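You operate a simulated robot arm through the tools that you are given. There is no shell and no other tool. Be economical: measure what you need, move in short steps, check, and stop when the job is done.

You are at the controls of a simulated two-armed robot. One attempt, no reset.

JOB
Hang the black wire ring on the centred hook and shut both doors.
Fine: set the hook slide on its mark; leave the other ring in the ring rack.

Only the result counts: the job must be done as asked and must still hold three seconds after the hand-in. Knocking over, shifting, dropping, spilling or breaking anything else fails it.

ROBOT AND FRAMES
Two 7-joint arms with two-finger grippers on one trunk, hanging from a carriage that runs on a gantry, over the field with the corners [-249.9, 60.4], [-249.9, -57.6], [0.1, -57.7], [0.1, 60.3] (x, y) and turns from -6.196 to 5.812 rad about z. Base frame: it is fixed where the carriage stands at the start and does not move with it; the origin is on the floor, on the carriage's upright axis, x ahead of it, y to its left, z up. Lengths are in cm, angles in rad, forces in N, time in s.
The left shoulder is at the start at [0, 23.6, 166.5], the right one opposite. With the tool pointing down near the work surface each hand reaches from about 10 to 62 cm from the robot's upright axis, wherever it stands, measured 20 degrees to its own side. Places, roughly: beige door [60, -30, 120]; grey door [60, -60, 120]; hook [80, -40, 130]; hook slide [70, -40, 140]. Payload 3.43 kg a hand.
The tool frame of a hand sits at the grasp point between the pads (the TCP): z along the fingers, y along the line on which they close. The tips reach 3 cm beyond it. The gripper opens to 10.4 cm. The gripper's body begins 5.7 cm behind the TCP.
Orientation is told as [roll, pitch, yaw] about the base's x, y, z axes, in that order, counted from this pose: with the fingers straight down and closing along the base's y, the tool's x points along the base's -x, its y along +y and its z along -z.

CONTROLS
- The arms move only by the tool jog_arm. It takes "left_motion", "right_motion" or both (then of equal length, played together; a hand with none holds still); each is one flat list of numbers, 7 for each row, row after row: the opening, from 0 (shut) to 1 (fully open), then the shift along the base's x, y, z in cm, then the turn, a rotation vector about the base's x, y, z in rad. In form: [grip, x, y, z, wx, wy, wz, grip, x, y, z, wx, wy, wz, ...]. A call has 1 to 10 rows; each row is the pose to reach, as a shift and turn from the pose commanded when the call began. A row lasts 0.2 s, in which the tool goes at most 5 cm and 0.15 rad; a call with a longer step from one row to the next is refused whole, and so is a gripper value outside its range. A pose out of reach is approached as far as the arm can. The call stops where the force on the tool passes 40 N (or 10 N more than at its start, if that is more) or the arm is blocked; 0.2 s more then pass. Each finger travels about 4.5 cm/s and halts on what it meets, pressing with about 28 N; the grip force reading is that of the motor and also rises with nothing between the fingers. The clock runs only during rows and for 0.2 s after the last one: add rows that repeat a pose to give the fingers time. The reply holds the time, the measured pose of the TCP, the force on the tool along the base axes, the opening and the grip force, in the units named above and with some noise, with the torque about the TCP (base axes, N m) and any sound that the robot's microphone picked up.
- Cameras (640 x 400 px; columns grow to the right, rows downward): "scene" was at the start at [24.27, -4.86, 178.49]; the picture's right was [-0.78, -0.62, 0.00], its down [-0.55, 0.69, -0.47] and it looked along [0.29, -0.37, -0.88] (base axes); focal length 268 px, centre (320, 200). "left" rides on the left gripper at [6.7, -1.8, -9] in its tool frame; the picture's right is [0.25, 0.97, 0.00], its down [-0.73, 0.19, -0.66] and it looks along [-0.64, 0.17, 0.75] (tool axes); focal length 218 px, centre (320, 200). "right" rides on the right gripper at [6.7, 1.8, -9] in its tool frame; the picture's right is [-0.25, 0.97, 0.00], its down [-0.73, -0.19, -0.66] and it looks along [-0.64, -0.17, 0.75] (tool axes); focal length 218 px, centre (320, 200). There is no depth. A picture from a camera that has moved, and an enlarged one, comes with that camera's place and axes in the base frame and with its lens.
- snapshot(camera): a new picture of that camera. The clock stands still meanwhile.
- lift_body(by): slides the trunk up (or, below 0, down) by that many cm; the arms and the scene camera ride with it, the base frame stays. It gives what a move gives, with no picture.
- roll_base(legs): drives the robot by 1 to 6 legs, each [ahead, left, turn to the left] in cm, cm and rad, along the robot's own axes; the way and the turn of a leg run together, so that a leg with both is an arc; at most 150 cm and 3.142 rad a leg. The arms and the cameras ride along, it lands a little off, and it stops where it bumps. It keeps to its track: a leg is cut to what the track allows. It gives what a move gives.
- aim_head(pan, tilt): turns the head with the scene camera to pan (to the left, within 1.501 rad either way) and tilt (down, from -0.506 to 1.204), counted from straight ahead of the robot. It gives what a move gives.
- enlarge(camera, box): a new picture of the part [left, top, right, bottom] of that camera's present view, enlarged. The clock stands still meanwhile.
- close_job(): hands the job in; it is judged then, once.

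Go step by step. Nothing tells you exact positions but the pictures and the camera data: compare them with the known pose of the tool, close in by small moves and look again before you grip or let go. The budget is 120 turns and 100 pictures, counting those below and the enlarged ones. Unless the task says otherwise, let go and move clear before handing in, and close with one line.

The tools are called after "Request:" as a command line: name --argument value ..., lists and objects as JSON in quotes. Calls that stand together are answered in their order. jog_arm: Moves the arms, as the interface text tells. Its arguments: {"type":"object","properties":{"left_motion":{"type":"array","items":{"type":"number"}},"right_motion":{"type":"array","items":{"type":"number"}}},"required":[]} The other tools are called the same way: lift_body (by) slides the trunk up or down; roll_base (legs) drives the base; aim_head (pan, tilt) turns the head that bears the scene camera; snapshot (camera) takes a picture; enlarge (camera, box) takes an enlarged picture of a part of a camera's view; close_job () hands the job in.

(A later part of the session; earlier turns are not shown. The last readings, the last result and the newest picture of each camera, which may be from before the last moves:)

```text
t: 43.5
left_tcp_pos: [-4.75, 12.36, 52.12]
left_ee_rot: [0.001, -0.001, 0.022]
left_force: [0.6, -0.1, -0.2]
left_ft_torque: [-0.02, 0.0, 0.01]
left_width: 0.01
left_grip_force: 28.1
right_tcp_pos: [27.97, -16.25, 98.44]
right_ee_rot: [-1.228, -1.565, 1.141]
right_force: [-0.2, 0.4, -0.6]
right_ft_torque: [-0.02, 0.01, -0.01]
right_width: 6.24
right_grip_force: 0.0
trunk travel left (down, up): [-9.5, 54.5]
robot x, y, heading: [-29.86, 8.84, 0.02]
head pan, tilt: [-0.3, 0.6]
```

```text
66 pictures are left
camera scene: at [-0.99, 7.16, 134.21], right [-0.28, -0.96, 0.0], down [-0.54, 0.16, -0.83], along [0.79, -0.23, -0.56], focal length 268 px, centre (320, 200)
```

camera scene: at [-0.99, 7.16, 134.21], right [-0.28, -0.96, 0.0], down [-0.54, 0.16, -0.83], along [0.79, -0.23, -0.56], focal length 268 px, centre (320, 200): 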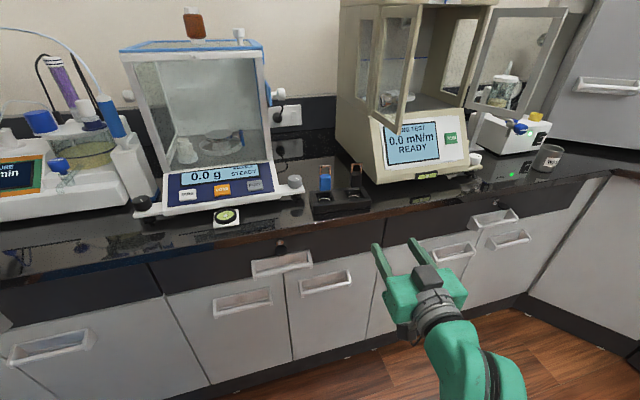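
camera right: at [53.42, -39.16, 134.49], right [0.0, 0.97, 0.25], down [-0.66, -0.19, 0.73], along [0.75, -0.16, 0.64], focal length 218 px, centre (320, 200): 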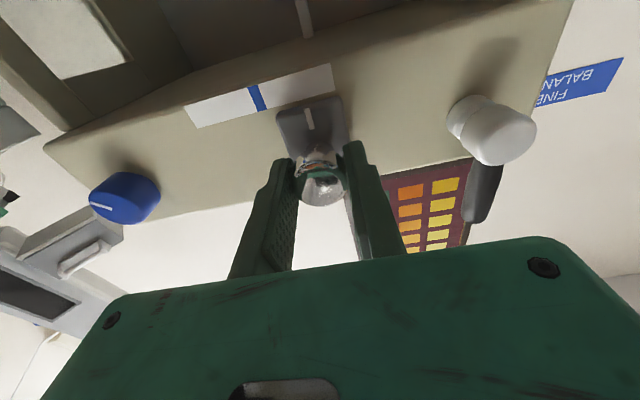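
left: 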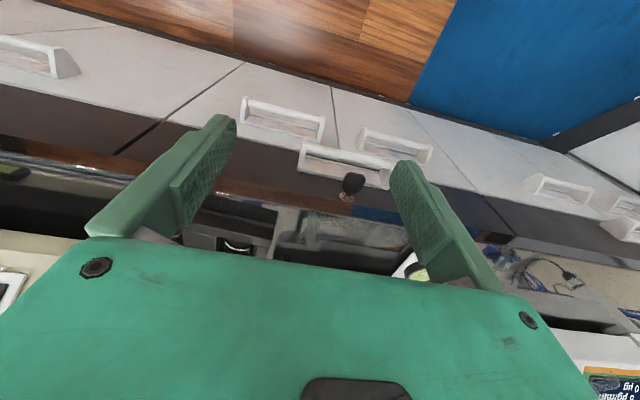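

Hand is at the right height; I roll ahead 18 cm and drop the trunk 0.7, then check.

Request:
roll_base --legs '[[18, -2.6, 0]]'

Request:
lift_body --by -0.7

Request:
enlarge --camera "scene" --box '[240, 150, 480, 300]'

Request:
snapshot --camera "right"

```text
t: 45.0
left_tcp_pos: [13.43, 10.12, 52.09]
left_ee_rot: [-0.001, 0.0, 0.023]
left_force: [-0.6, -0.7, 0.6]
left_ft_torque: [-0.01, 0.01, -0.03]
left_width: 0.0
left_grip_force: 28.2
right_tcp_pos: [46.18, -18.33, 98.42]
right_ee_rot: [-1.193, -1.566, 1.105]
right_force: [0.6, 0.6, 1.3]
right_ft_torque: [0.02, 0.02, -0.02]
right_width: 6.2
right_grip_force: 0.1
trunk travel left (down, up): [-9.5, 54.5]
robot x, y, heading: [-11.46, 7.22, 0.024]
head pan, tilt: [-0.3, 0.6]
```

```text
t: 45.6
left_tcp_pos: [13.43, 10.14, 51.41]
left_ee_rot: [0.001, -0.001, 0.023]
left_force: [-0.2, 0.8, -0.2]
left_ft_torque: [-0.01, 0.04, 0.02]
left_width: 0.0
left_grip_force: 27.9
right_tcp_pos: [46.25, -18.27, 97.68]
right_ee_rot: [-1.259, -1.566, 1.173]
right_force: [-0.3, -0.5, 0.0]
right_ft_torque: [-0.01, -0.01, -0.03]
right_width: 6.23
right_grip_force: 0.0
trunk travel left (down, up): [-8.8, 55.2]
robot x, y, heading: [-11.75, 6.72, 0.025]
head pan, tilt: [-0.3, 0.6]
```

```text
2.67 times, centred on (360, 225) of scene
camera zoom: at [17.23, 5.06, 133.52], right [-0.27, -0.96, 0.0], down [-0.54, 0.15, -0.83], along [0.79, -0.23, -0.56], focal length 714 px, centre (213, 133)
```

zoom: 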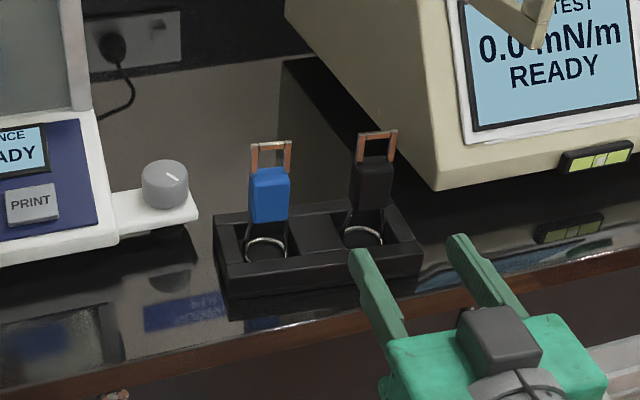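

```text
64 pictures are left
camera right: at [37.35, -15.81, 91.06], right [0.08, 0.96, 0.25], down [-0.67, -0.13, 0.73], along [0.74, -0.23, 0.64], focal length 218 px, centre (320, 200)
```

right: 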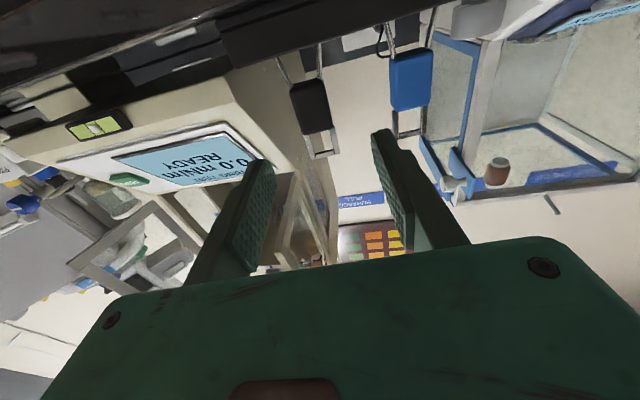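

Wrist camera agrees: block at [57.5,-20.1,97.4]. I correct y and advance in steps.

Request:
jog_arm --right_motion '[0.6, 2, -0.9, 0, 0, 0, 0, 0.6, 5, -1.2, 0, 0, 0, 0, 0.6, 8, -1.5, 0, 0, 0, 0, 0.6, 8, -1.5, 0, 0, 0, 0]'

Request:
snapshot --camera "right"

Request:
enlarge --camera "scene" --box '[300, 170, 428, 250]'

```text
t: 46.6
left_tcp_pos: [13.31, 10.27, 51.3]
left_ee_rot: [0.0, 0.0, 0.021]
left_force: [0.4, 0.0, 0.8]
left_ft_torque: [0.03, 0.01, 0.01]
left_width: 0.0
left_grip_force: 27.7
right_tcp_pos: [54.01, -19.67, 97.72]
right_ee_rot: [-1.106, -1.567, 1.02]
right_force: [0.6, 0.1, 0.2]
right_ft_torque: [-0.03, -0.01, -0.02]
right_width: 6.26
right_grip_force: 0.1
trunk travel left (down, up): [-8.8, 55.2]
robot x, y, heading: [-11.66, 7.1, 0.025]
head pan, tilt: [-0.3, 0.6]
```

```text
63 pictures are left
camera right: at [45.06, -17.11, 90.96], right [0.08, 0.96, 0.25], down [-0.67, -0.13, 0.73], along [0.74, -0.23, 0.63], focal length 218 px, centre (320, 200)
```

right: 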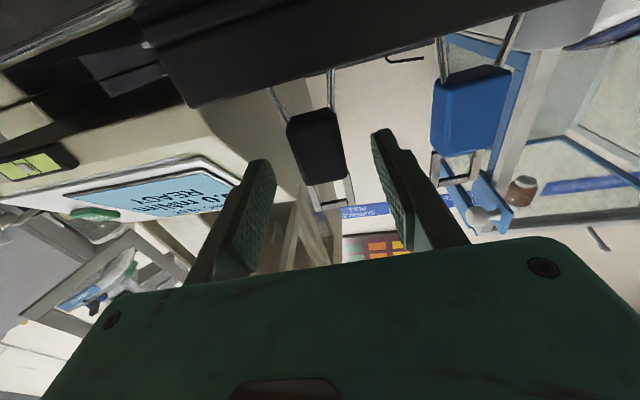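

```text
5.00 times, centred on (364, 210) of scene
camera zoom: at [17.16, 5.06, 133.5], right [-0.27, -0.96, 0.0], down [-0.54, 0.15, -0.82], along [0.79, -0.23, -0.57], focal length 1339 px, centre (100, 150)
```

zoom: 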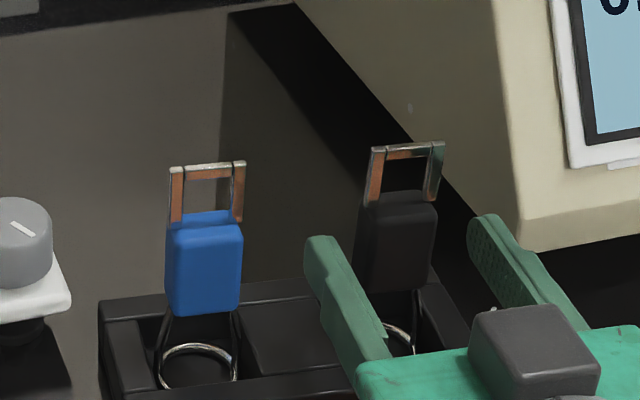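

Aligned. Advance the last 3.5 cm and close.

Request:
jog_arm --right_motion '[0.6, 2, -0.2, 0, 0, 0, 0, 0.6, 3.5, -0.35, 0, 0, 0, 0, 0.6, 3.5, -0.35, 0, 0, 0, 0]'

Request:
snapshot --camera "right"

Request:
enlarge --camera "scene" --box '[300, 170, 428, 250]'

```text
t: 47.4
left_tcp_pos: [13.34, 10.16, 51.41]
left_ee_rot: [-0.001, -0.001, 0.022]
left_force: [0.4, 0.4, 0.2]
left_ft_torque: [-0.04, -0.02, 0.01]
left_width: 0.0
left_grip_force: 28.3
right_tcp_pos: [57.46, -20.15, 97.79]
right_ee_rot: [-1.128, -1.563, 1.04]
right_force: [-0.4, -0.5, 0.1]
right_ft_torque: [0.01, 0.01, 0.04]
right_width: 6.19
right_grip_force: 0.1
trunk travel left (down, up): [-8.8, 55.2]
robot x, y, heading: [-11.75, 6.86, 0.024]
head pan, tilt: [-0.3, 0.6]
```

```text
61 pictures are left
camera right: at [48.59, -17.62, 91.0], right [0.08, 0.97, 0.25], down [-0.67, -0.13, 0.73], along [0.74, -0.23, 0.63], focal length 218 px, centre (320, 200)
```

right: 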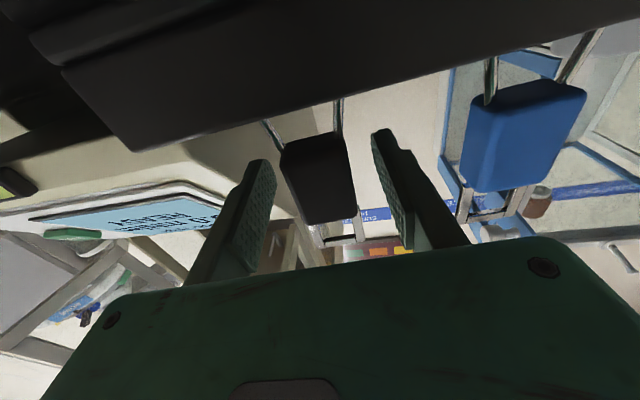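

```text
5.00 times, centred on (364, 210) of scene
camera zoom: at [17.18, 5.07, 133.5], right [-0.27, -0.96, 0.0], down [-0.54, 0.15, -0.82], along [0.79, -0.23, -0.57], focal length 1339 px, centre (100, 150)
```

zoom: 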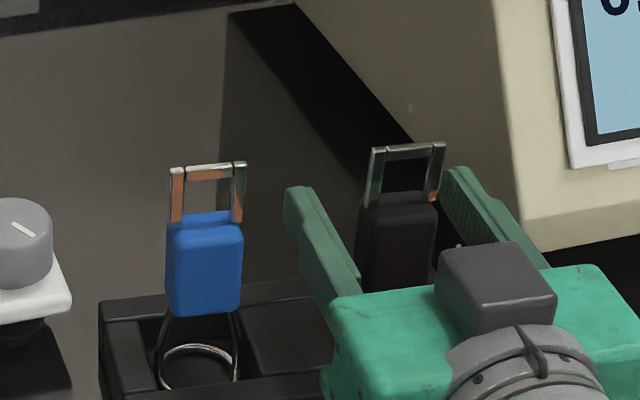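

Block is between the pads. Close gently and read the width.

Request:
jog_arm --right_motion '[0.4, 0, 0, 0, 0, 0, 0, 0.3, 0, 0, 0, 0, 0, 0, 0.15, 0, 0, 0, 0, 0, 0, 0.1, 0, 0, 0, 0, 0, 0, 0.1, 0, 0, 0, 0, 0, 0]'

Request:
snapshot --camera "right"

```text
t: 48.6
left_tcp_pos: [13.43, 10.15, 51.26]
left_ee_rot: [0.0, 0.001, 0.022]
left_force: [-1.0, -0.1, 0.2]
left_ft_torque: [-0.01, -0.01, 0.01]
left_width: 0.02
left_grip_force: 28.0
right_tcp_pos: [57.47, -20.19, 97.74]
right_ee_rot: [-1.159, -1.566, 1.075]
right_force: [0.2, 0.4, 1.2]
right_ft_torque: [0.03, -0.02, -0.01]
right_width: 2.91
right_grip_force: 28.4
trunk travel left (down, up): [-8.8, 55.2]
robot x, y, heading: [-11.57, 6.83, 0.024]
head pan, tilt: [-0.3, 0.6]
```

```text
59 pictures are left
camera right: at [48.62, -17.6, 91.03], right [0.08, 0.97, 0.25], down [-0.67, -0.13, 0.73], along [0.74, -0.23, 0.63], focal length 218 px, centre (320, 200)
```

right: 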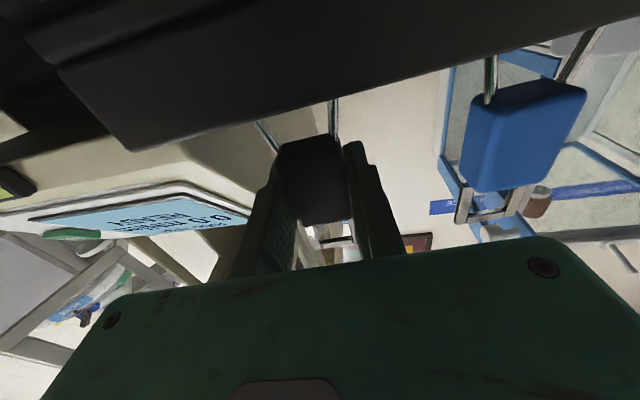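

Block gripped (2.9 cm). Lift straight up 8 cm and look.

Request:
jog_arm --right_motion '[0.1, 0, 0, 1, 0, 0, 0, 0.1, 0, 0, 2.5, 0, 0, 0, 0.1, 0, 0, 4, 0, 0, 0, 0.1, 0, 0, 6, 0, 0, 0, 0.1, 0, 0, 8, 0, 0, 0, 0.1, 0, 0, 8, 0, 0, 0]'

Request:
snapshot --camera "scene"

Request:
enlarge --camera "scene" --box '[300, 130, 428, 210]'

```text
t: 50.0
left_tcp_pos: [13.41, 10.34, 51.31]
left_ee_rot: [0.0, 0.003, 0.024]
left_force: [0.6, 0.4, -0.6]
left_ft_torque: [0.0, 0.0, 0.0]
left_width: 0.0
left_grip_force: 28.5
right_tcp_pos: [57.79, -20.28, 105.72]
right_ee_rot: [-1.1, -1.565, 1.015]
right_force: [0.6, 0.0, -0.2]
right_ft_torque: [-0.05, -0.02, 0.01]
right_width: 2.88
right_grip_force: 27.9
trunk travel left (down, up): [-8.8, 55.2]
robot x, y, heading: [-11.55, 7.23, 0.026]
head pan, tilt: [-0.3, 0.6]
```

```text
58 pictures are left
camera scene: at [17.18, 5.07, 133.5], right [-0.27, -0.96, 0.0], down [-0.54, 0.15, -0.82], along [0.79, -0.23, -0.57], focal length 268 px, centre (320, 200)
```

scene: 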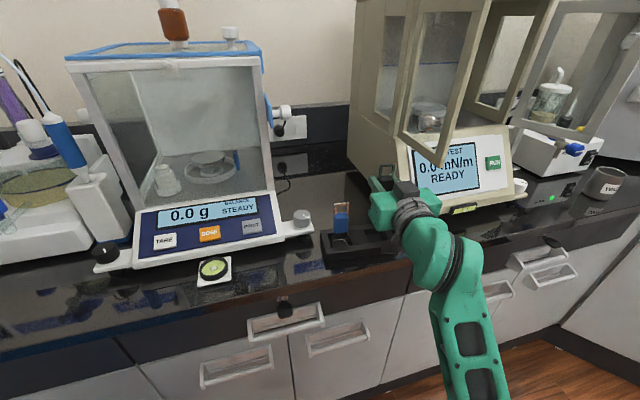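

```text
5.00 times, centred on (364, 170) of scene
camera zoom: at [17.18, 5.07, 133.5], right [-0.27, -0.96, 0.0], down [-0.54, 0.15, -0.82], along [0.79, -0.23, -0.57], focal length 1339 px, centre (100, 350)
```

zoom: 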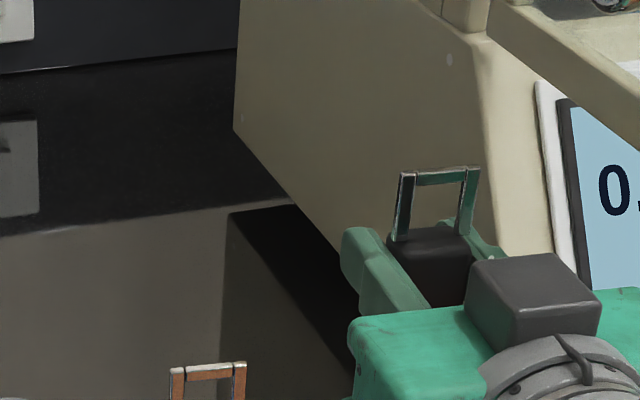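

Ring is held squarely. I back away, move right and rise part-way, then look at the peg obliquely.

Request:
roll_base --legs '[[-20, 0, -0.024], [0, -25, 0]]'

Request:
lift_body --by 12

Request:
aim_head --pan -0.3 --tilt 0.2

Request:
snapshot --camera "scene"

```text
t: 53.0
left_tcp_pos: [-6.3, -15.6, 51.35]
left_ee_rot: [0.003, 0.0, -0.001]
left_force: [-0.2, -0.1, -0.4]
left_ft_torque: [-0.02, -0.02, -0.01]
left_width: 0.02
left_grip_force: 27.9
right_tcp_pos: [37.38, -46.97, 105.63]
right_ee_rot: [-1.14, -1.565, 1.035]
right_force: [0.1, 0.8, -0.1]
right_ft_torque: [0.03, -0.01, 0.0]
right_width: 2.9
right_grip_force: 27.9
trunk travel left (down, up): [-8.8, 55.2]
robot x, y, heading: [-31.38, -18.28, 0.001]
head pan, tilt: [-0.3, 0.6]
```

```text
t: 54.5
left_tcp_pos: [-6.35, -15.5, 63.33]
left_ee_rot: [0.002, 0.0, -0.001]
left_force: [0.8, 0.5, 0.1]
left_ft_torque: [0.01, 0.0, 0.02]
left_width: 0.0
left_grip_force: 27.6
right_tcp_pos: [37.32, -47.18, 117.68]
right_ee_rot: [-1.09, -1.567, 0.982]
right_force: [-0.1, 0.3, -0.9]
right_ft_torque: [-0.03, 0.01, 0.03]
right_width: 2.89
right_grip_force: 28.2
trunk travel left (down, up): [-20.8, 43.2]
robot x, y, heading: [-31.35, -18.58, 0.0]
head pan, tilt: [-0.3, 0.6]
```

```text
t: 55.4
left_tcp_pos: [-6.29, -15.57, 63.23]
left_ee_rot: [0.003, -0.001, -0.001]
left_force: [0.0, 0.4, -0.2]
left_ft_torque: [0.02, 0.0, -0.01]
left_width: 0.0
left_grip_force: 27.9
right_tcp_pos: [37.45, -46.99, 117.67]
right_ee_rot: [-1.145, -1.567, 1.035]
right_force: [-1.3, -0.5, -0.8]
right_ft_torque: [0.02, 0.0, -0.02]
right_width: 2.92
right_grip_force: 28.2
trunk travel left (down, up): [-20.8, 43.2]
robot x, y, heading: [-31.51, -18.58, -0.0]
head pan, tilt: [-0.3, 0.201]
```

```text
56 pictures are left
camera scene: at [-2.21, -20.93, 149.18], right [-0.3, -0.96, 0.0], down [-0.19, 0.06, -0.98], along [0.94, -0.29, -0.2], focal length 268 px, centre (320, 200)
```

scene: 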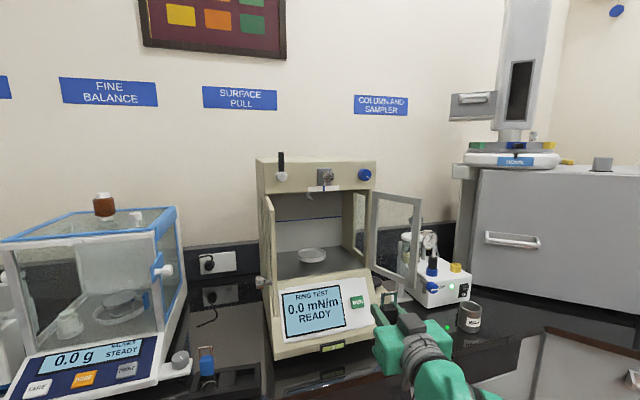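

Request:
enlarge --camera "scene" --box '[280, 170, 360, 220]'

Request:
enlarge --camera "scene" --box '[230, 180, 420, 300]'

```text
8.00 times, centred on (320, 195) of scene
camera zoom: at [-2.21, -20.93, 149.18], right [-0.3, -0.96, 0.0], down [-0.19, 0.06, -0.98], along [0.94, -0.29, -0.2], focal length 2142 px, centre (320, 240)
```

zoom: 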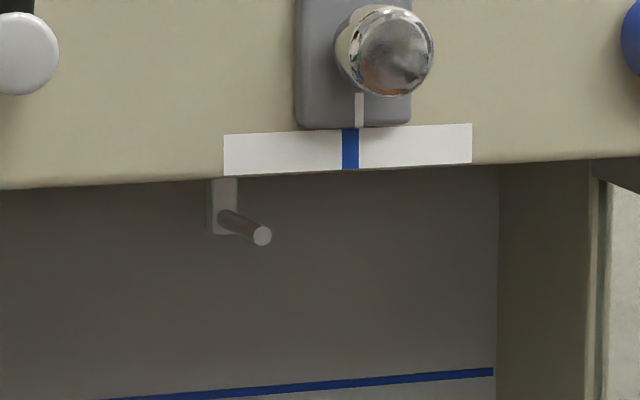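

```text
3.33 times, centred on (325, 240) of scene
camera zoom: at [-2.21, -20.93, 149.18], right [-0.3, -0.96, 0.0], down [-0.19, 0.06, -0.98], along [0.94, -0.29, -0.2], focal length 893 px, centre (303, 67)
```

zoom: 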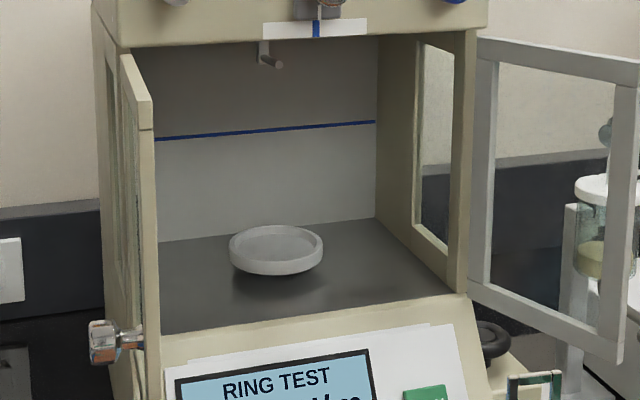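

Triangulated: peg tip [77.6,-43.3,132.45], horizontal, ~5 cm long. I straighten the yaw, raise the hand to insertion height (bail window centred on the peg → TCP z≈129.3), then drive forward.

Request:
jog_arm --right_motion '[0.1, 0, 1, 3, 0, 0, 0.03, 0.1, 0, 2, 6, 0, 0, 0.06, 0.1, 0, 3, 9, 0, 0, 0.09, 0.1, 0, 3.7, 11.7, 0, 0, 0.11, 0.1, 0, 3.7, 11.7, 0, 0, 0.11]'

Request:
roll_base --legs '[[26, 0, 0]]'

Request:
snapshot --camera "right"

Request:
snapshot --camera "scene"

```text
t: 56.5
left_tcp_pos: [-6.51, -15.48, 63.36]
left_ee_rot: [0.002, 0.0, -0.001]
left_force: [0.1, 0.1, 0.4]
left_ft_torque: [0.01, -0.01, 0.01]
left_width: 0.0
left_grip_force: 28.2
right_tcp_pos: [37.52, -43.26, 129.46]
right_ee_rot: [-1.029, -1.564, 1.029]
right_force: [-0.2, 0.2, -0.9]
right_ft_torque: [0.0, -0.01, 0.0]
right_width: 2.93
right_grip_force: 28.1
trunk travel left (down, up): [-20.8, 43.2]
robot x, y, heading: [-31.47, -18.48, 0.002]
head pan, tilt: [-0.3, 0.201]
```

```text
t: 58.4
left_tcp_pos: [19.82, -15.54, 63.42]
left_ee_rot: [0.003, 0.0, 0.001]
left_force: [-0.2, 0.1, -0.1]
left_ft_torque: [0.02, 0.03, 0.01]
left_width: 0.02
left_grip_force: 27.7
right_tcp_pos: [63.59, -43.21, 129.52]
right_ee_rot: [-1.211, -1.568, 1.213]
right_force: [0.6, -0.2, -0.1]
right_ft_torque: [0.02, 0.01, 0.01]
right_width: 2.89
right_grip_force: 28.3
trunk travel left (down, up): [-20.8, 43.2]
robot x, y, heading: [-5.19, -18.65, -0.007]
head pan, tilt: [-0.3, 0.201]
```

```text
53 pictures are left
camera right: at [54.6, -41.51, 122.84], right [0.0, 0.97, 0.25], down [-0.66, -0.19, 0.73], along [0.76, -0.16, 0.64], focal length 218 px, centre (320, 200)
```

right: 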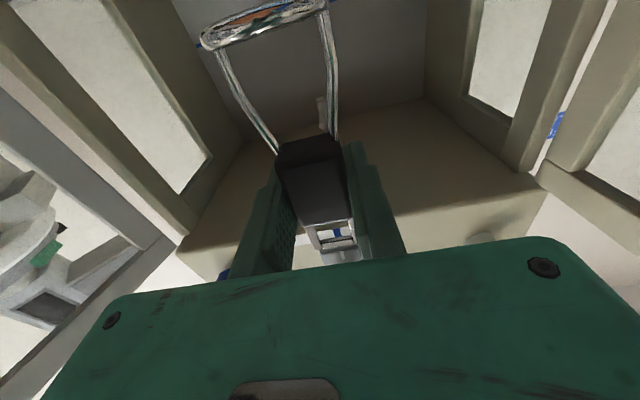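

```text
52 pictures are left
camera scene: at [23.89, -20.92, 149.2], right [-0.3, -0.96, 0.0], down [-0.19, 0.06, -0.98], along [0.94, -0.29, -0.2], focal length 268 px, centre (320, 200)
```

scene: 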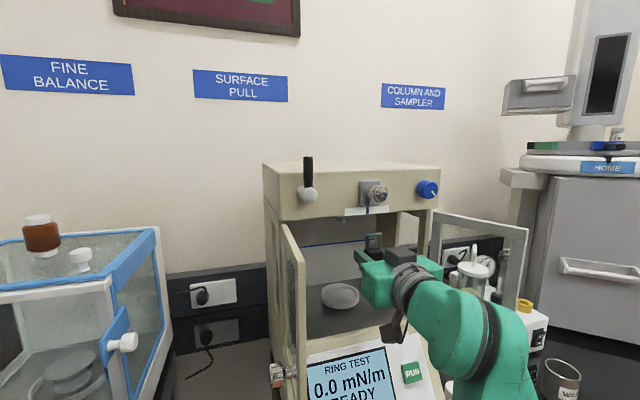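

Request:
enlarge --camera "scene" --box '[330, 195, 426, 255]'

Request:
enlarge --camera "right" --box '[260, 80, 400, 270]'

```text
6.67 times, centred on (378, 225) of scene
camera zoom: at [23.89, -20.92, 149.2], right [-0.3, -0.96, 0.0], down [-0.19, 0.06, -0.98], along [0.94, -0.29, -0.2], focal length 1785 px, centre (-67, 33)
```

zoom: 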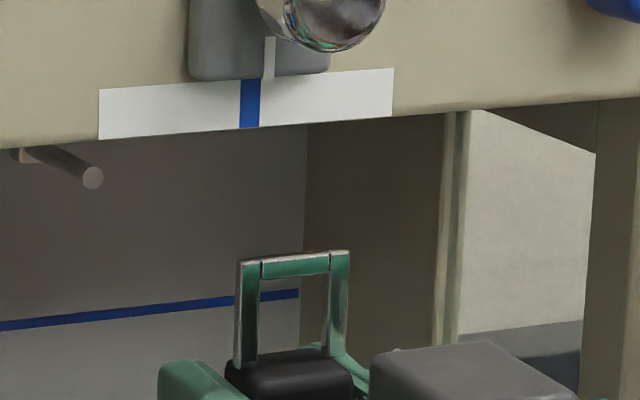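

```text
2.11 times, centred on (330, 175) of right
camera zoom: at [54.6, -41.51, 122.84], right [0.0, 0.97, 0.25], down [-0.66, -0.19, 0.73], along [0.76, -0.16, 0.64], focal length 460 px, centre (299, 253)
```

zoom: 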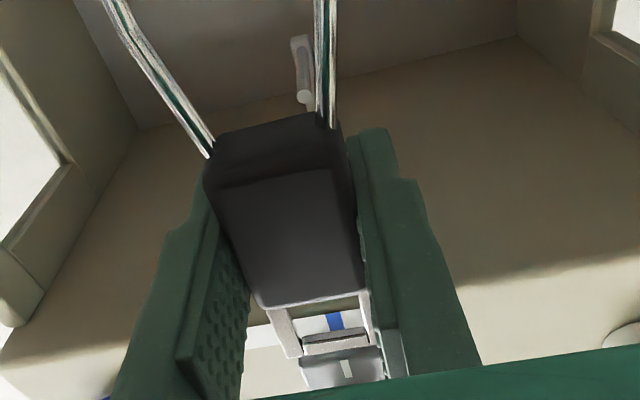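

Bail and peg agree in y within 1 mm, and the window is centred at peg height. Roll 4.5 cm further, then re-read before the insertion.

Request:
roll_base --legs '[[4.5, 0, 0]]'

Request:
jog_arm --right_motion '[0.1, 2, 0, -0.15, 0, 0, 0, 0.1, 5, 0, -0.15, 0, 0, 0, 0.1, 7, 0, -0.15, 0, 0, 0, 0.1, 7, 0, -0.15, 0, 0, 0]'

Request:
enlarge --camera "scene" --box '[330, 195, 426, 255]'

Request:
enlarge --camera "right" --box '[220, 80, 440, 270]'

```text
t: 59.3
left_tcp_pos: [24.2, -15.56, 63.34]
left_ee_rot: [0.003, 0.0, 0.0]
left_force: [1.3, 0.0, 0.9]
left_ft_torque: [0.03, 0.06, 0.0]
left_width: 0.01
left_grip_force: 28.0
right_tcp_pos: [68.13, -43.22, 129.58]
right_ee_rot: [-1.313, -1.566, 1.318]
right_force: [-1.1, -0.9, -0.4]
right_ft_torque: [-0.04, 0.02, 0.0]
right_width: 2.93
right_grip_force: 27.9
trunk travel left (down, up): [-20.8, 43.2]
robot x, y, heading: [-0.9, -18.43, 0.003]
head pan, tilt: [-0.3, 0.201]
```

```text
t: 60.3
left_tcp_pos: [24.11, -15.53, 63.31]
left_ee_rot: [0.002, -0.001, 0.0]
left_force: [0.2, 0.0, 0.1]
left_ft_torque: [0.02, 0.0, -0.03]
left_width: 0.01
left_grip_force: 28.4
right_tcp_pos: [74.41, -42.65, 129.63]
right_ee_rot: [-1.082, -1.564, 1.077]
right_force: [-0.3, -0.3, -0.8]
right_ft_torque: [0.01, 0.0, 0.04]
right_width: 3.1
right_grip_force: 28.1
right hand out of reach, approached as far as the arm can: row 3, 4
trunk travel left (down, up): [-20.8, 43.2]
robot x, y, heading: [-0.84, -18.49, 0.002]
head pan, tilt: [-0.3, 0.201]
```

```text
6.67 times, centred on (378, 225) of scene
camera zoom: at [28.22, -20.9, 149.19], right [-0.29, -0.96, 0.0], down [-0.19, 0.06, -0.98], along [0.94, -0.29, -0.2], focal length 1785 px, centre (-67, 33)
```

zoom: 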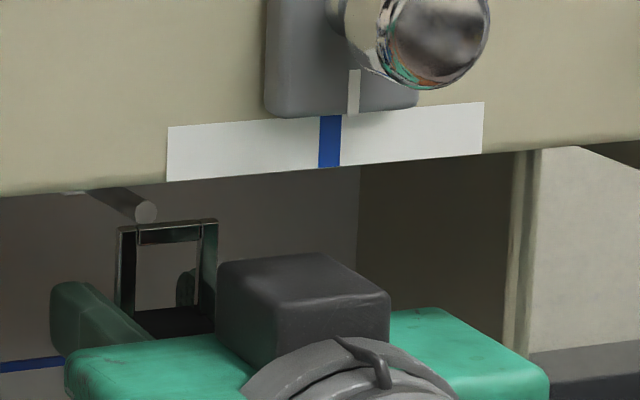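

```text
2.11 times, centred on (330, 175) of right
camera zoom: at [65.32, -40.78, 122.98], right [0.0, 0.97, 0.25], down [-0.66, -0.18, 0.73], along [0.76, -0.17, 0.63], focal length 460 px, centre (299, 253)
```

zoom: 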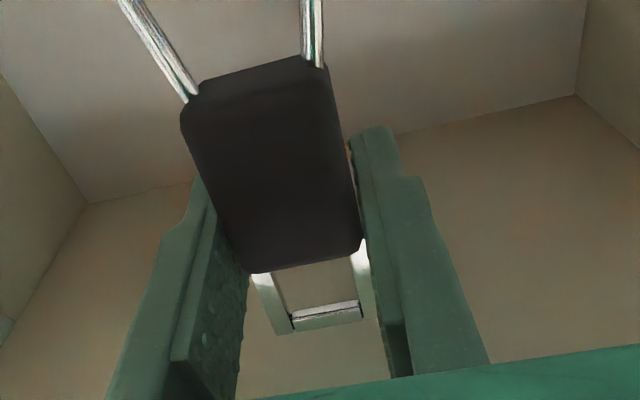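

The arm is at its reach limit (x≈74.4) and the ring has slid ~1.1 cm down in the grip (bail bar now ~3.2 above the TCP). I retreat, then turn the base left to bring the right shoulder forward.

Request:
jog_arm --right_motion '[0.1, -2, 0, -0.5, 0, 0, 0, 0.1, -5, 0, -1, 0, 0, 0, 0.1, -8, 0, -1, 0, 0, 0, 0.1, -8, 0, -1, 0, 0, 0]'

Request:
roll_base --legs '[[-25, 0, 0]]'

Request:
snapshot --camera "right"

Request:
snapshot --camera "scene"

```text
t: 61.3
left_tcp_pos: [24.19, -15.59, 63.35]
left_ee_rot: [0.001, 0.001, 0.001]
left_force: [0.4, -0.3, 0.1]
left_ft_torque: [0.0, 0.0, -0.01]
left_width: 0.0
left_grip_force: 27.7
right_tcp_pos: [66.25, -42.62, 128.97]
right_ee_rot: [-1.283, -1.566, 1.286]
right_force: [0.1, -0.4, -0.7]
right_ft_torque: [0.02, 0.01, -0.06]
right_width: 3.11
right_grip_force: 28.0
trunk travel left (down, up): [-20.8, 43.2]
robot x, y, heading: [-1.09, -18.17, 0.004]
head pan, tilt: [-0.3, 0.201]
```

```text
t: 63.1
left_tcp_pos: [-0.46, -15.56, 63.27]
left_ee_rot: [0.0, 0.0, -0.001]
left_force: [-0.8, -0.1, -0.6]
left_ft_torque: [0.03, -0.07, -0.02]
left_width: 0.0
left_grip_force: 27.9
right_tcp_pos: [41.51, -42.87, 128.83]
right_ee_rot: [-1.069, -1.566, 1.07]
right_force: [0.3, 1.1, 0.4]
right_ft_torque: [0.03, -0.02, 0.01]
right_width: 3.12
right_grip_force: 27.7
trunk travel left (down, up): [-20.8, 43.2]
robot x, y, heading: [-25.49, -18.39, -0.001]
head pan, tilt: [-0.3, 0.201]
```

```text
47 pictures are left
camera right: at [32.52, -41.07, 122.09], right [0.0, 0.97, 0.25], down [-0.66, -0.19, 0.73], along [0.76, -0.16, 0.63], focal length 218 px, centre (320, 200)
```

right: 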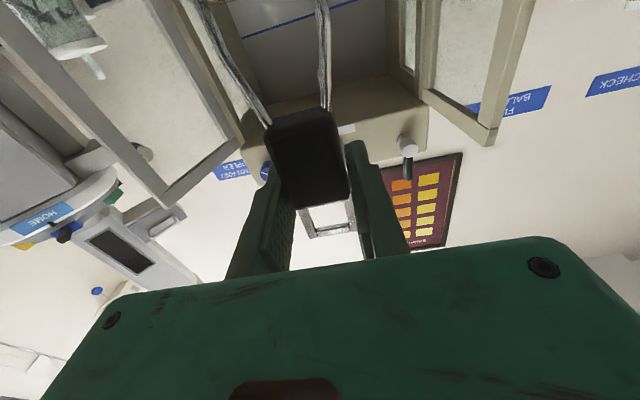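

```text
46 pictures are left
camera scene: at [3.65, -20.98, 149.17], right [-0.3, -0.95, 0.0], down [-0.19, 0.06, -0.98], along [0.94, -0.29, -0.2], focal length 268 px, centre (320, 200)
```

scene: 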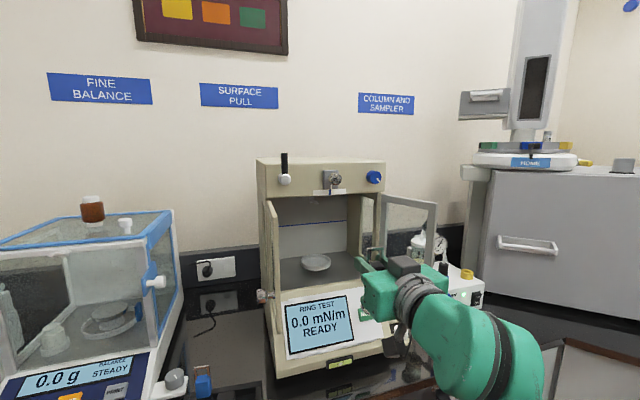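

Request:
enlarge --camera "scene" --box '[345, 235, 425, 285]'

Request:
enlarge --camera "right" --box '[220, 60, 420, 260]'

```text
8.00 times, centred on (385, 260) of scene
camera zoom: at [3.65, -20.98, 149.17], right [-0.3, -0.95, 0.0], down [-0.19, 0.06, -0.98], along [0.94, -0.29, -0.2], focal length 2142 px, centre (-200, -280)
```

zoom: 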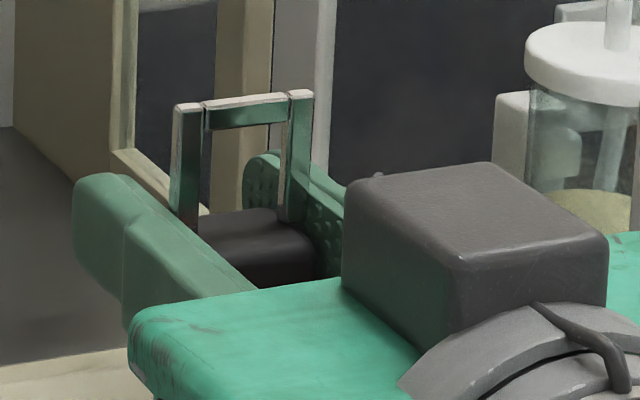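

```text
2.00 times, centred on (320, 160) of right
camera zoom: at [32.52, -41.07, 122.09], right [0.0, 0.97, 0.25], down [-0.66, -0.19, 0.73], along [0.76, -0.16, 0.63], focal length 436 px, centre (320, 280)
```

zoom: 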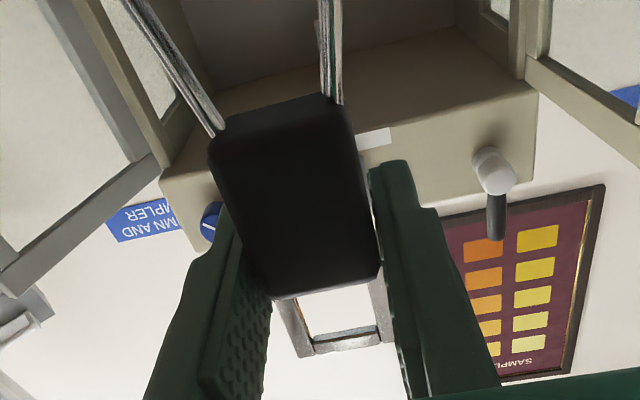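

The ring is still upright and held; it only slid vertically (window now +0.9…+3.2 cm above TCP). Now back off, turn the base left 0.5 rad and realign the hand.

Request:
roll_base --legs '[[-15, -4, 0], [0, 0, 0.5]]'

Request:
jog_arm --right_motion '[0.1, 0, -4, 0, 0, 0, -0.08, 0.1, 0, -8, 0, 0, 0, -0.16, 0.1, 0, -12, 0, 0, 0, -0.24, 0.1, 0, -16, 0, 0, 0, -0.32, 0.1, 0, -20, 0, 0, 0, -0.4, 0.1, 0, -24, 0, 0, 0, -0.48, 0.1, 0, -28, 0, 0, 0, -0.5, 0.1, 0, -31, 0, 0, 0, -0.5, 0.1, 0, -31, 0, 0, 0, -0.5]'

Request:
aim_head --pan -0.8 --tilt 0.2

Request:
snapshot --camera "scene"

```text
t: 65.9
left_tcp_pos: [-20.0, -7.9, 63.4]
left_ee_rot: [0.002, 0.001, 0.489]
left_force: [-0.3, 0.7, 0.6]
left_ft_torque: [-0.02, 0.0, -0.01]
left_width: 0.01
left_grip_force: 28.3
right_tcp_pos: [29.95, -12.18, 128.89]
right_ee_rot: [-1.145, -1.565, 1.633]
right_force: [0.4, 0.6, -0.5]
right_ft_torque: [-0.03, 0.01, -0.02]
right_width: 3.09
right_grip_force: 28.0
trunk travel left (down, up): [-20.8, 43.2]
robot x, y, heading: [-40.71, -22.09, 0.49]
head pan, tilt: [-0.3, 0.201]
```

```text
t: 67.9
left_tcp_pos: [-19.85, -7.89, 63.31]
left_ee_rot: [0.001, 0.0, 0.49]
left_force: [-1.2, -0.3, 0.3]
left_ft_torque: [0.0, 0.01, -0.02]
left_width: 0.0
left_grip_force: 27.6
right_tcp_pos: [29.84, -43.11, 128.99]
right_ee_rot: [-1.132, -1.566, 1.124]
right_force: [0.9, 0.0, -0.8]
right_ft_torque: [-0.04, -0.02, -0.02]
right_width: 3.09
right_grip_force: 28.1
trunk travel left (down, up): [-20.8, 43.2]
robot x, y, heading: [-40.78, -22.4, 0.485]
head pan, tilt: [-0.3, 0.201]
```

```text
t: 68.9
left_tcp_pos: [-20.03, -7.97, 63.36]
left_ee_rot: [0.0, -0.003, 0.491]
left_force: [0.0, -0.2, 0.4]
left_ft_torque: [0.02, -0.01, -0.02]
left_width: 0.0
left_grip_force: 28.2
right_tcp_pos: [29.84, -43.1, 129.01]
right_ee_rot: [-1.155, -1.565, 1.146]
right_force: [0.1, 0.0, -0.4]
right_ft_torque: [-0.01, 0.01, -0.03]
right_width: 3.12
right_grip_force: 28.4
trunk travel left (down, up): [-20.8, 43.2]
robot x, y, heading: [-40.91, -22.05, 0.484]
head pan, tilt: [-0.799, 0.201]
```

```text
43 pictures are left
camera scene: at [-13.99, -15.41, 149.19], right [-0.3, -0.95, 0.0], down [-0.19, 0.06, -0.98], along [0.93, -0.3, -0.2], focal length 268 px, centre (320, 200)
```

scene: 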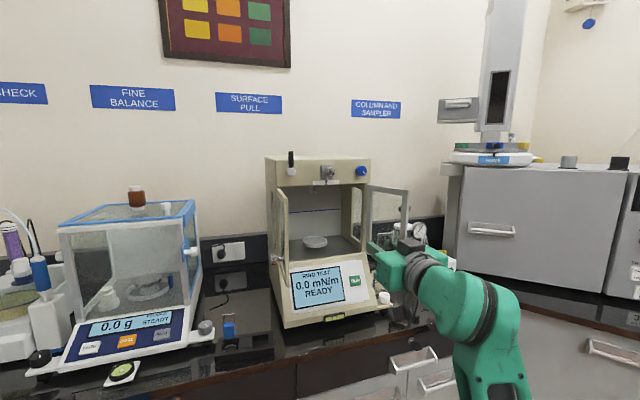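

Now set insertion height and drive straight along +x by 36 cm.

Request:
jog_arm --right_motion '[0.1, 0, -0.2, 0.7, 0, 0, 0, 0.1, 0, -0.2, 1.3, 0, 0, 0, 0.1, 0, -0.2, 1.3, 0, 0, 0]'

Request:
roll_base --legs '[[31.8, -16.8, 0]]'

Request:
snapshot --camera "scene"

```text
t: 69.7
left_tcp_pos: [-19.95, -7.99, 63.24]
left_ee_rot: [0.001, 0.0, 0.489]
left_force: [-0.4, -1.2, 0.2]
left_ft_torque: [0.01, -0.01, 0.01]
left_width: 0.01
left_grip_force: 28.2
right_tcp_pos: [29.85, -43.27, 130.24]
right_ee_rot: [-1.118, -1.564, 1.109]
right_force: [-0.7, 0.5, -0.4]
right_ft_torque: [0.02, -0.01, 0.0]
right_width: 3.12
right_grip_force: 28.0
trunk travel left (down, up): [-20.8, 43.2]
robot x, y, heading: [-40.73, -22.37, 0.494]
head pan, tilt: [-0.799, 0.201]
```

```text
t: 72.0
left_tcp_pos: [16.46, -7.57, 63.34]
left_ee_rot: [0.003, -0.001, 0.485]
left_force: [0.9, 0.6, -0.2]
left_ft_torque: [0.0, 0.0, 0.0]
left_width: 0.02
left_grip_force: 28.1
right_tcp_pos: [66.13, -43.01, 130.09]
right_ee_rot: [-1.2, -1.566, 1.188]
right_force: [0.0, -0.3, 0.0]
right_ft_torque: [0.02, 0.0, 0.03]
right_width: 3.13
right_grip_force: 28.2
trunk travel left (down, up): [-20.8, 43.2]
robot x, y, heading: [-4.43, -21.4, 0.483]
head pan, tilt: [-0.799, 0.201]
```

```text
42 pictures are left
camera scene: at [22.35, -15.04, 149.2], right [-0.31, -0.95, 0.0], down [-0.19, 0.06, -0.98], along [0.93, -0.3, -0.2], focal length 268 px, centre (320, 200)
```

scene: 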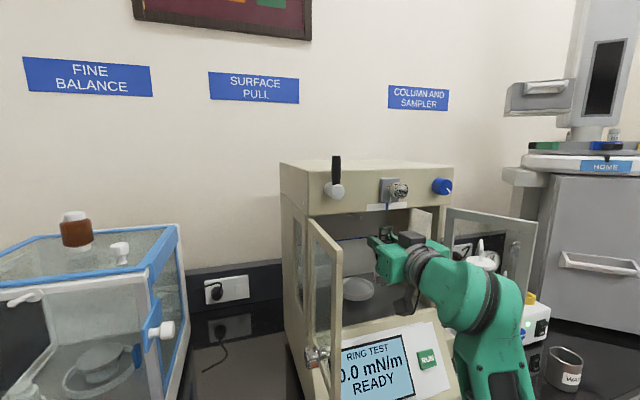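

Now advance to just before the peg tip (TCP x≈74.8), correcting y to −43.45 and z to 130.35.

Request:
jog_arm --right_motion '[0.1, 2, -0.4, 0.25, 0, 0, 0, 0.1, 4, -0.45, 0.25, 0, 0, 0.01, 0.1, 6, -0.45, 0.25, 0, 0, 0.01, 0.1, 7.5, -0.45, 0.25, 0, 0, 0.01, 0.1, 8.7, -0.45, 0.25, 0, 0, 0.01, 0.1, 8.7, -0.45, 0.25, 0, 0, 0.01]'

Request:
enlarge --camera "scene" --box '[340, 190, 436, 250]'

Request:
enlarge --camera "right" --box '[220, 80, 440, 270]'

```text
t: 73.4
left_tcp_pos: [16.36, -7.52, 63.45]
left_ee_rot: [0.002, 0.0, 0.485]
left_force: [0.1, -0.4, 1.1]
left_ft_torque: [-0.01, 0.03, 0.0]
left_width: 0.02
left_grip_force: 28.3
right_tcp_pos: [74.76, -43.54, 130.39]
right_ee_rot: [-1.087, -1.566, 1.083]
right_force: [-0.6, 0.6, -0.5]
right_ft_torque: [0.03, 0.01, -0.01]
right_width: 3.13
right_grip_force: 27.8
trunk travel left (down, up): [-20.8, 43.2]
robot x, y, heading: [-4.8, -21.93, 0.487]
head pan, tilt: [-0.799, 0.201]
```

```text
6.67 times, centred on (388, 220) of scene
camera zoom: at [22.32, -15.04, 149.18], right [-0.31, -0.95, 0.0], down [-0.19, 0.06, -0.98], along [0.93, -0.3, -0.2], focal length 1785 px, centre (-133, 67)
```

zoom: 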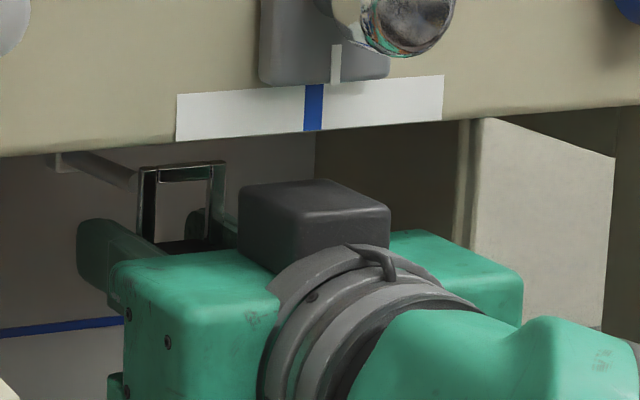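

```text
2.11 times, centred on (330, 175) of right
camera zoom: at [65.66, -41.71, 123.64], right [0.0, 0.97, 0.25], down [-0.66, -0.19, 0.73], along [0.75, -0.17, 0.63], focal length 460 px, centre (299, 253)
```

zoom: 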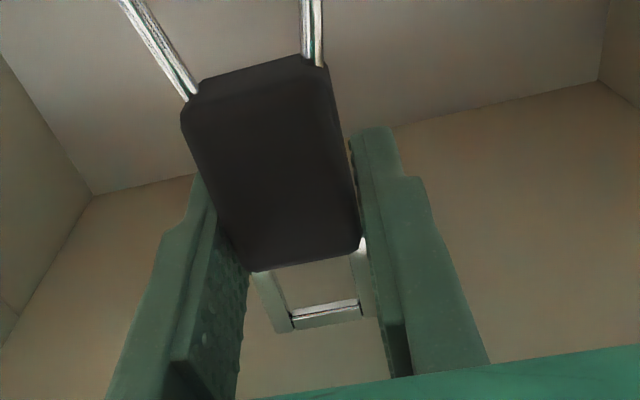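

Everything lines up: peg is inside the bail window with ~0.7 cm clearance above and below, y within 1 mm. Advance 5 cm slowly onto the peg.

Request:
jog_arm --right_motion '[0.1, 1, 0, 0, 0, 0, 0, 0.1, 2, 0, 0, 0, 0, 0, 0.1, 3, 0, 0, 0, 0, 0, 0.1, 4, 0, 0, 0, 0, 0, 0.1, 5, 0, 0, 0, 0, 0, 0.1, 5, 0, 0, 0, 0, 0]'

Request:
enlarge --camera "scene" --box '[340, 190, 420, 240]'

Request:
enlarge --camera "right" --box '[220, 80, 440, 270]'

```text
t: 74.8
left_tcp_pos: [16.27, -7.4, 63.26]
left_ee_rot: [0.002, 0.0, 0.484]
left_force: [0.7, -0.1, 0.0]
left_ft_torque: [-0.01, 0.0, 0.01]
left_width: 0.02
left_grip_force: 28.0
right_tcp_pos: [79.85, -43.55, 130.38]
right_ee_rot: [-1.119, -1.566, 1.116]
right_force: [0.2, -0.1, -0.3]
right_ft_torque: [-0.03, -0.01, -0.03]
right_width: 3.1
right_grip_force: 28.6
trunk travel left (down, up): [-20.8, 43.2]
robot x, y, heading: [-4.21, -21.66, 0.484]
head pan, tilt: [-0.799, 0.201]
```

```text
8.00 times, centred on (380, 215) of scene
camera zoom: at [22.31, -15.04, 149.18], right [-0.31, -0.95, 0.0], down [-0.19, 0.06, -0.98], along [0.93, -0.3, -0.2], focal length 2142 px, centre (-160, 80)
```

zoom: 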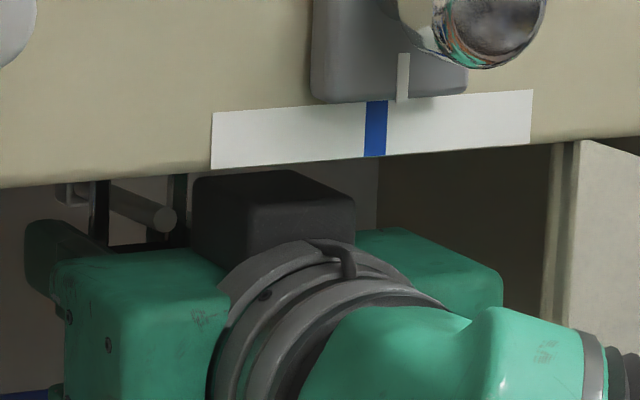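

```text
2.11 times, centred on (330, 175) of right
camera zoom: at [70.79, -41.73, 123.59], right [0.0, 0.97, 0.25], down [-0.66, -0.18, 0.73], along [0.75, -0.17, 0.63], focal length 460 px, centre (299, 253)
```

zoom: 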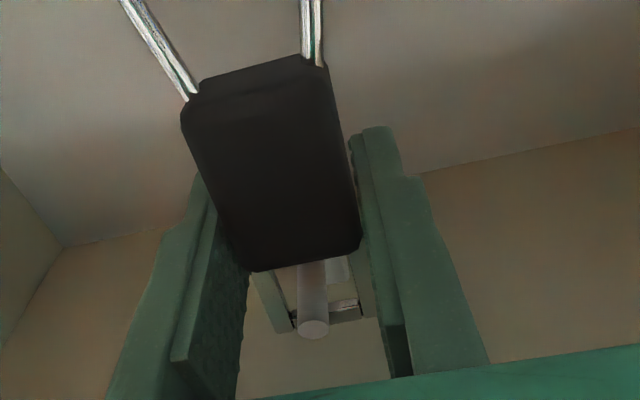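

The peg is through the bail. Lower gently until the bar rests on the peg.

Request:
jog_arm --right_motion '[0.1, 0, 0, -0.2, 0, 0, 0, 0.1, 0, 0, -0.4, 0, 0, 0, 0.1, 0, 0, -0.6, 0, 0, 0, 0.1, 0, 0, -0.7, 0, 0, 0, 0.1, 0, 0, -0.7, 0, 0, 0]'

Request:
enlarge --camera "right" --box '[260, 160, 400, 250]'

```text
t: 76.0
left_tcp_pos: [16.29, -7.58, 63.34]
left_ee_rot: [0.002, 0.0, 0.483]
left_force: [-0.6, 0.1, 0.1]
left_ft_torque: [0.03, 0.0, 0.01]
left_width: 0.01
left_grip_force: 27.3
right_tcp_pos: [79.82, -43.62, 129.74]
right_ee_rot: [-1.148, -1.566, 1.144]
right_force: [-0.3, -0.5, -0.4]
right_ft_torque: [0.03, 0.0, 0.02]
right_width: 3.1
right_grip_force: 28.2
trunk travel left (down, up): [-20.8, 43.2]
robot x, y, heading: [-4.5, -21.64, 0.485]
head pan, tilt: [-0.799, 0.201]
```

```text
4.44 times, centred on (330, 205) of right
camera zoom: at [70.77, -41.77, 122.99], right [0.0, 0.97, 0.25], down [-0.66, -0.18, 0.73], along [0.75, -0.17, 0.63], focal length 970 px, centre (276, 178)
```

zoom: 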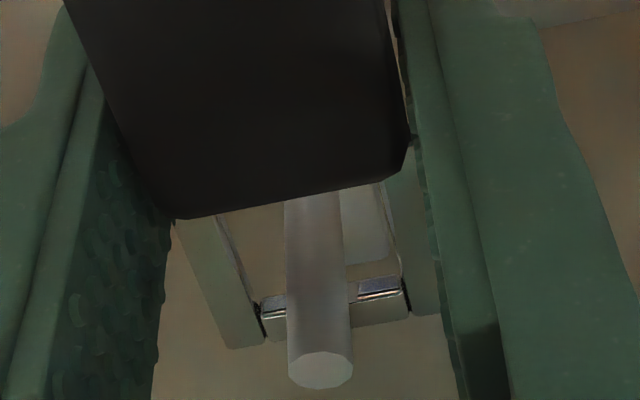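

No contact force yet; lower in small steps.

Request:
jog_arm --right_motion '[0.1, 0, 0, -0.15, 0, 0, 0, 0.1, 0, 0, -0.3, 0, 0, 0, 0.1, 0, 0, -0.3, 0, 0, 0]'

Request:
enlarge --camera "scene" --box '[340, 200, 390, 232]'

```text
t: 76.8
left_tcp_pos: [16.44, -7.51, 63.35]
left_ee_rot: [0.0, 0.001, 0.486]
left_force: [0.0, -0.1, 0.0]
left_ft_torque: [0.01, 0.0, -0.01]
left_width: 0.0
left_grip_force: 28.1
right_tcp_pos: [79.95, -43.57, 129.67]
right_ee_rot: [-1.737, -1.565, 1.735]
right_force: [1.0, -0.2, 5.3]
right_ft_torque: [0.02, 0.1, 0.02]
right_width: 3.08
right_grip_force: 28.6
trunk travel left (down, up): [-20.8, 43.2]
robot x, y, heading: [-4.35, -21.82, 0.484]
head pan, tilt: [-0.799, 0.201]
```

```text
12.50 times, centred on (365, 216) of scene
camera zoom: at [22.38, -15.05, 149.21], right [-0.31, -0.95, 0.0], down [-0.19, 0.06, -0.98], along [0.93, -0.3, -0.2], focal length 3348 px, centre (-242, 0)
```

zoom: 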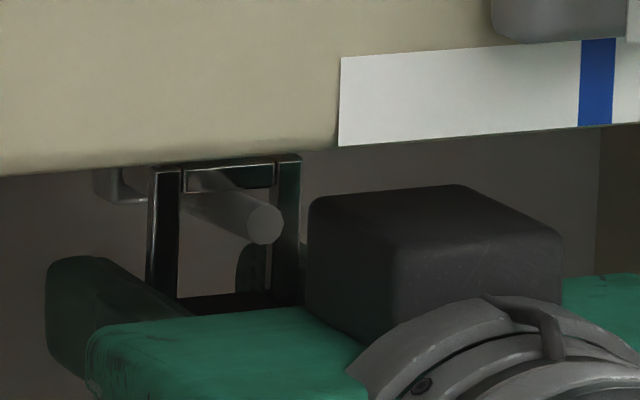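

Bar bears on the peg (5 N). Open slowly, wait, then back out straight.

Request:
jog_arm --right_motion '[0.32, 0, 0, 0, 0, 0, 0, 0.38, 0, 0, 0, 0, 0, 0, 0.45, 0, 0, 0, 0, 0, 0, 0.55, 0, 0, 0, 0, 0, 0, 0.6, 0, 0, 0, 0, 0, 0, 0.6, 0, 0, 0, 0, 0, 0, 0.6, 0, 0, 0, 0, 0, 0]'

Request:
snapshot --camera "right"

Request:
enlarge --camera "scene" --box '[330, 195, 394, 235]'

```text
t: 78.4
left_tcp_pos: [16.21, -7.5, 63.42]
left_ee_rot: [0.003, -0.001, 0.486]
left_force: [0.1, -0.2, -0.2]
left_ft_torque: [0.0, 0.0, -0.01]
left_width: 0.0
left_grip_force: 28.3
right_tcp_pos: [79.88, -43.4, 129.56]
right_ee_rot: [-1.152, -1.565, 1.148]
right_force: [-0.9, -0.1, 0.4]
right_ft_torque: [-0.02, 0.0, 0.0]
right_width: 6.25
right_grip_force: 0.0
trunk travel left (down, up): [-20.8, 43.2]
robot x, y, heading: [-4.44, -21.59, 0.489]
head pan, tilt: [-0.799, 0.201]
```

```text
35 pictures are left
camera right: at [70.74, -41.7, 122.73], right [0.0, 0.97, 0.25], down [-0.66, -0.19, 0.73], along [0.75, -0.17, 0.63], focal length 218 px, centre (320, 200)
```

right: 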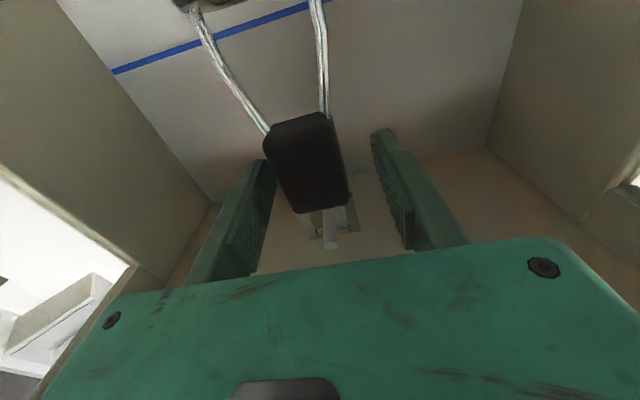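

```text
10.00 times, centred on (362, 215) of scene
camera zoom: at [22.33, -15.04, 149.19], right [-0.31, -0.95, 0.0], down [-0.19, 0.06, -0.98], along [0.93, -0.3, -0.2], focal length 2678 px, centre (-100, 50)
```

zoom: 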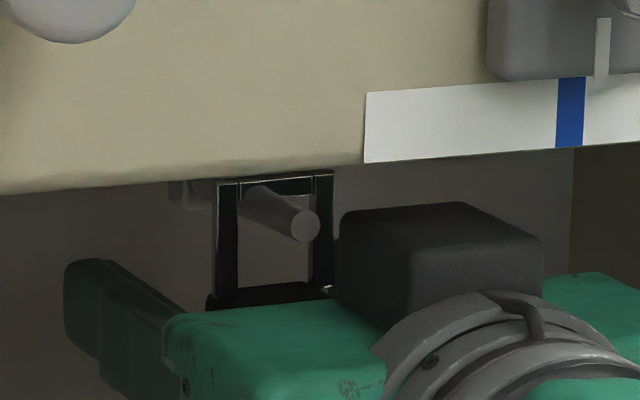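

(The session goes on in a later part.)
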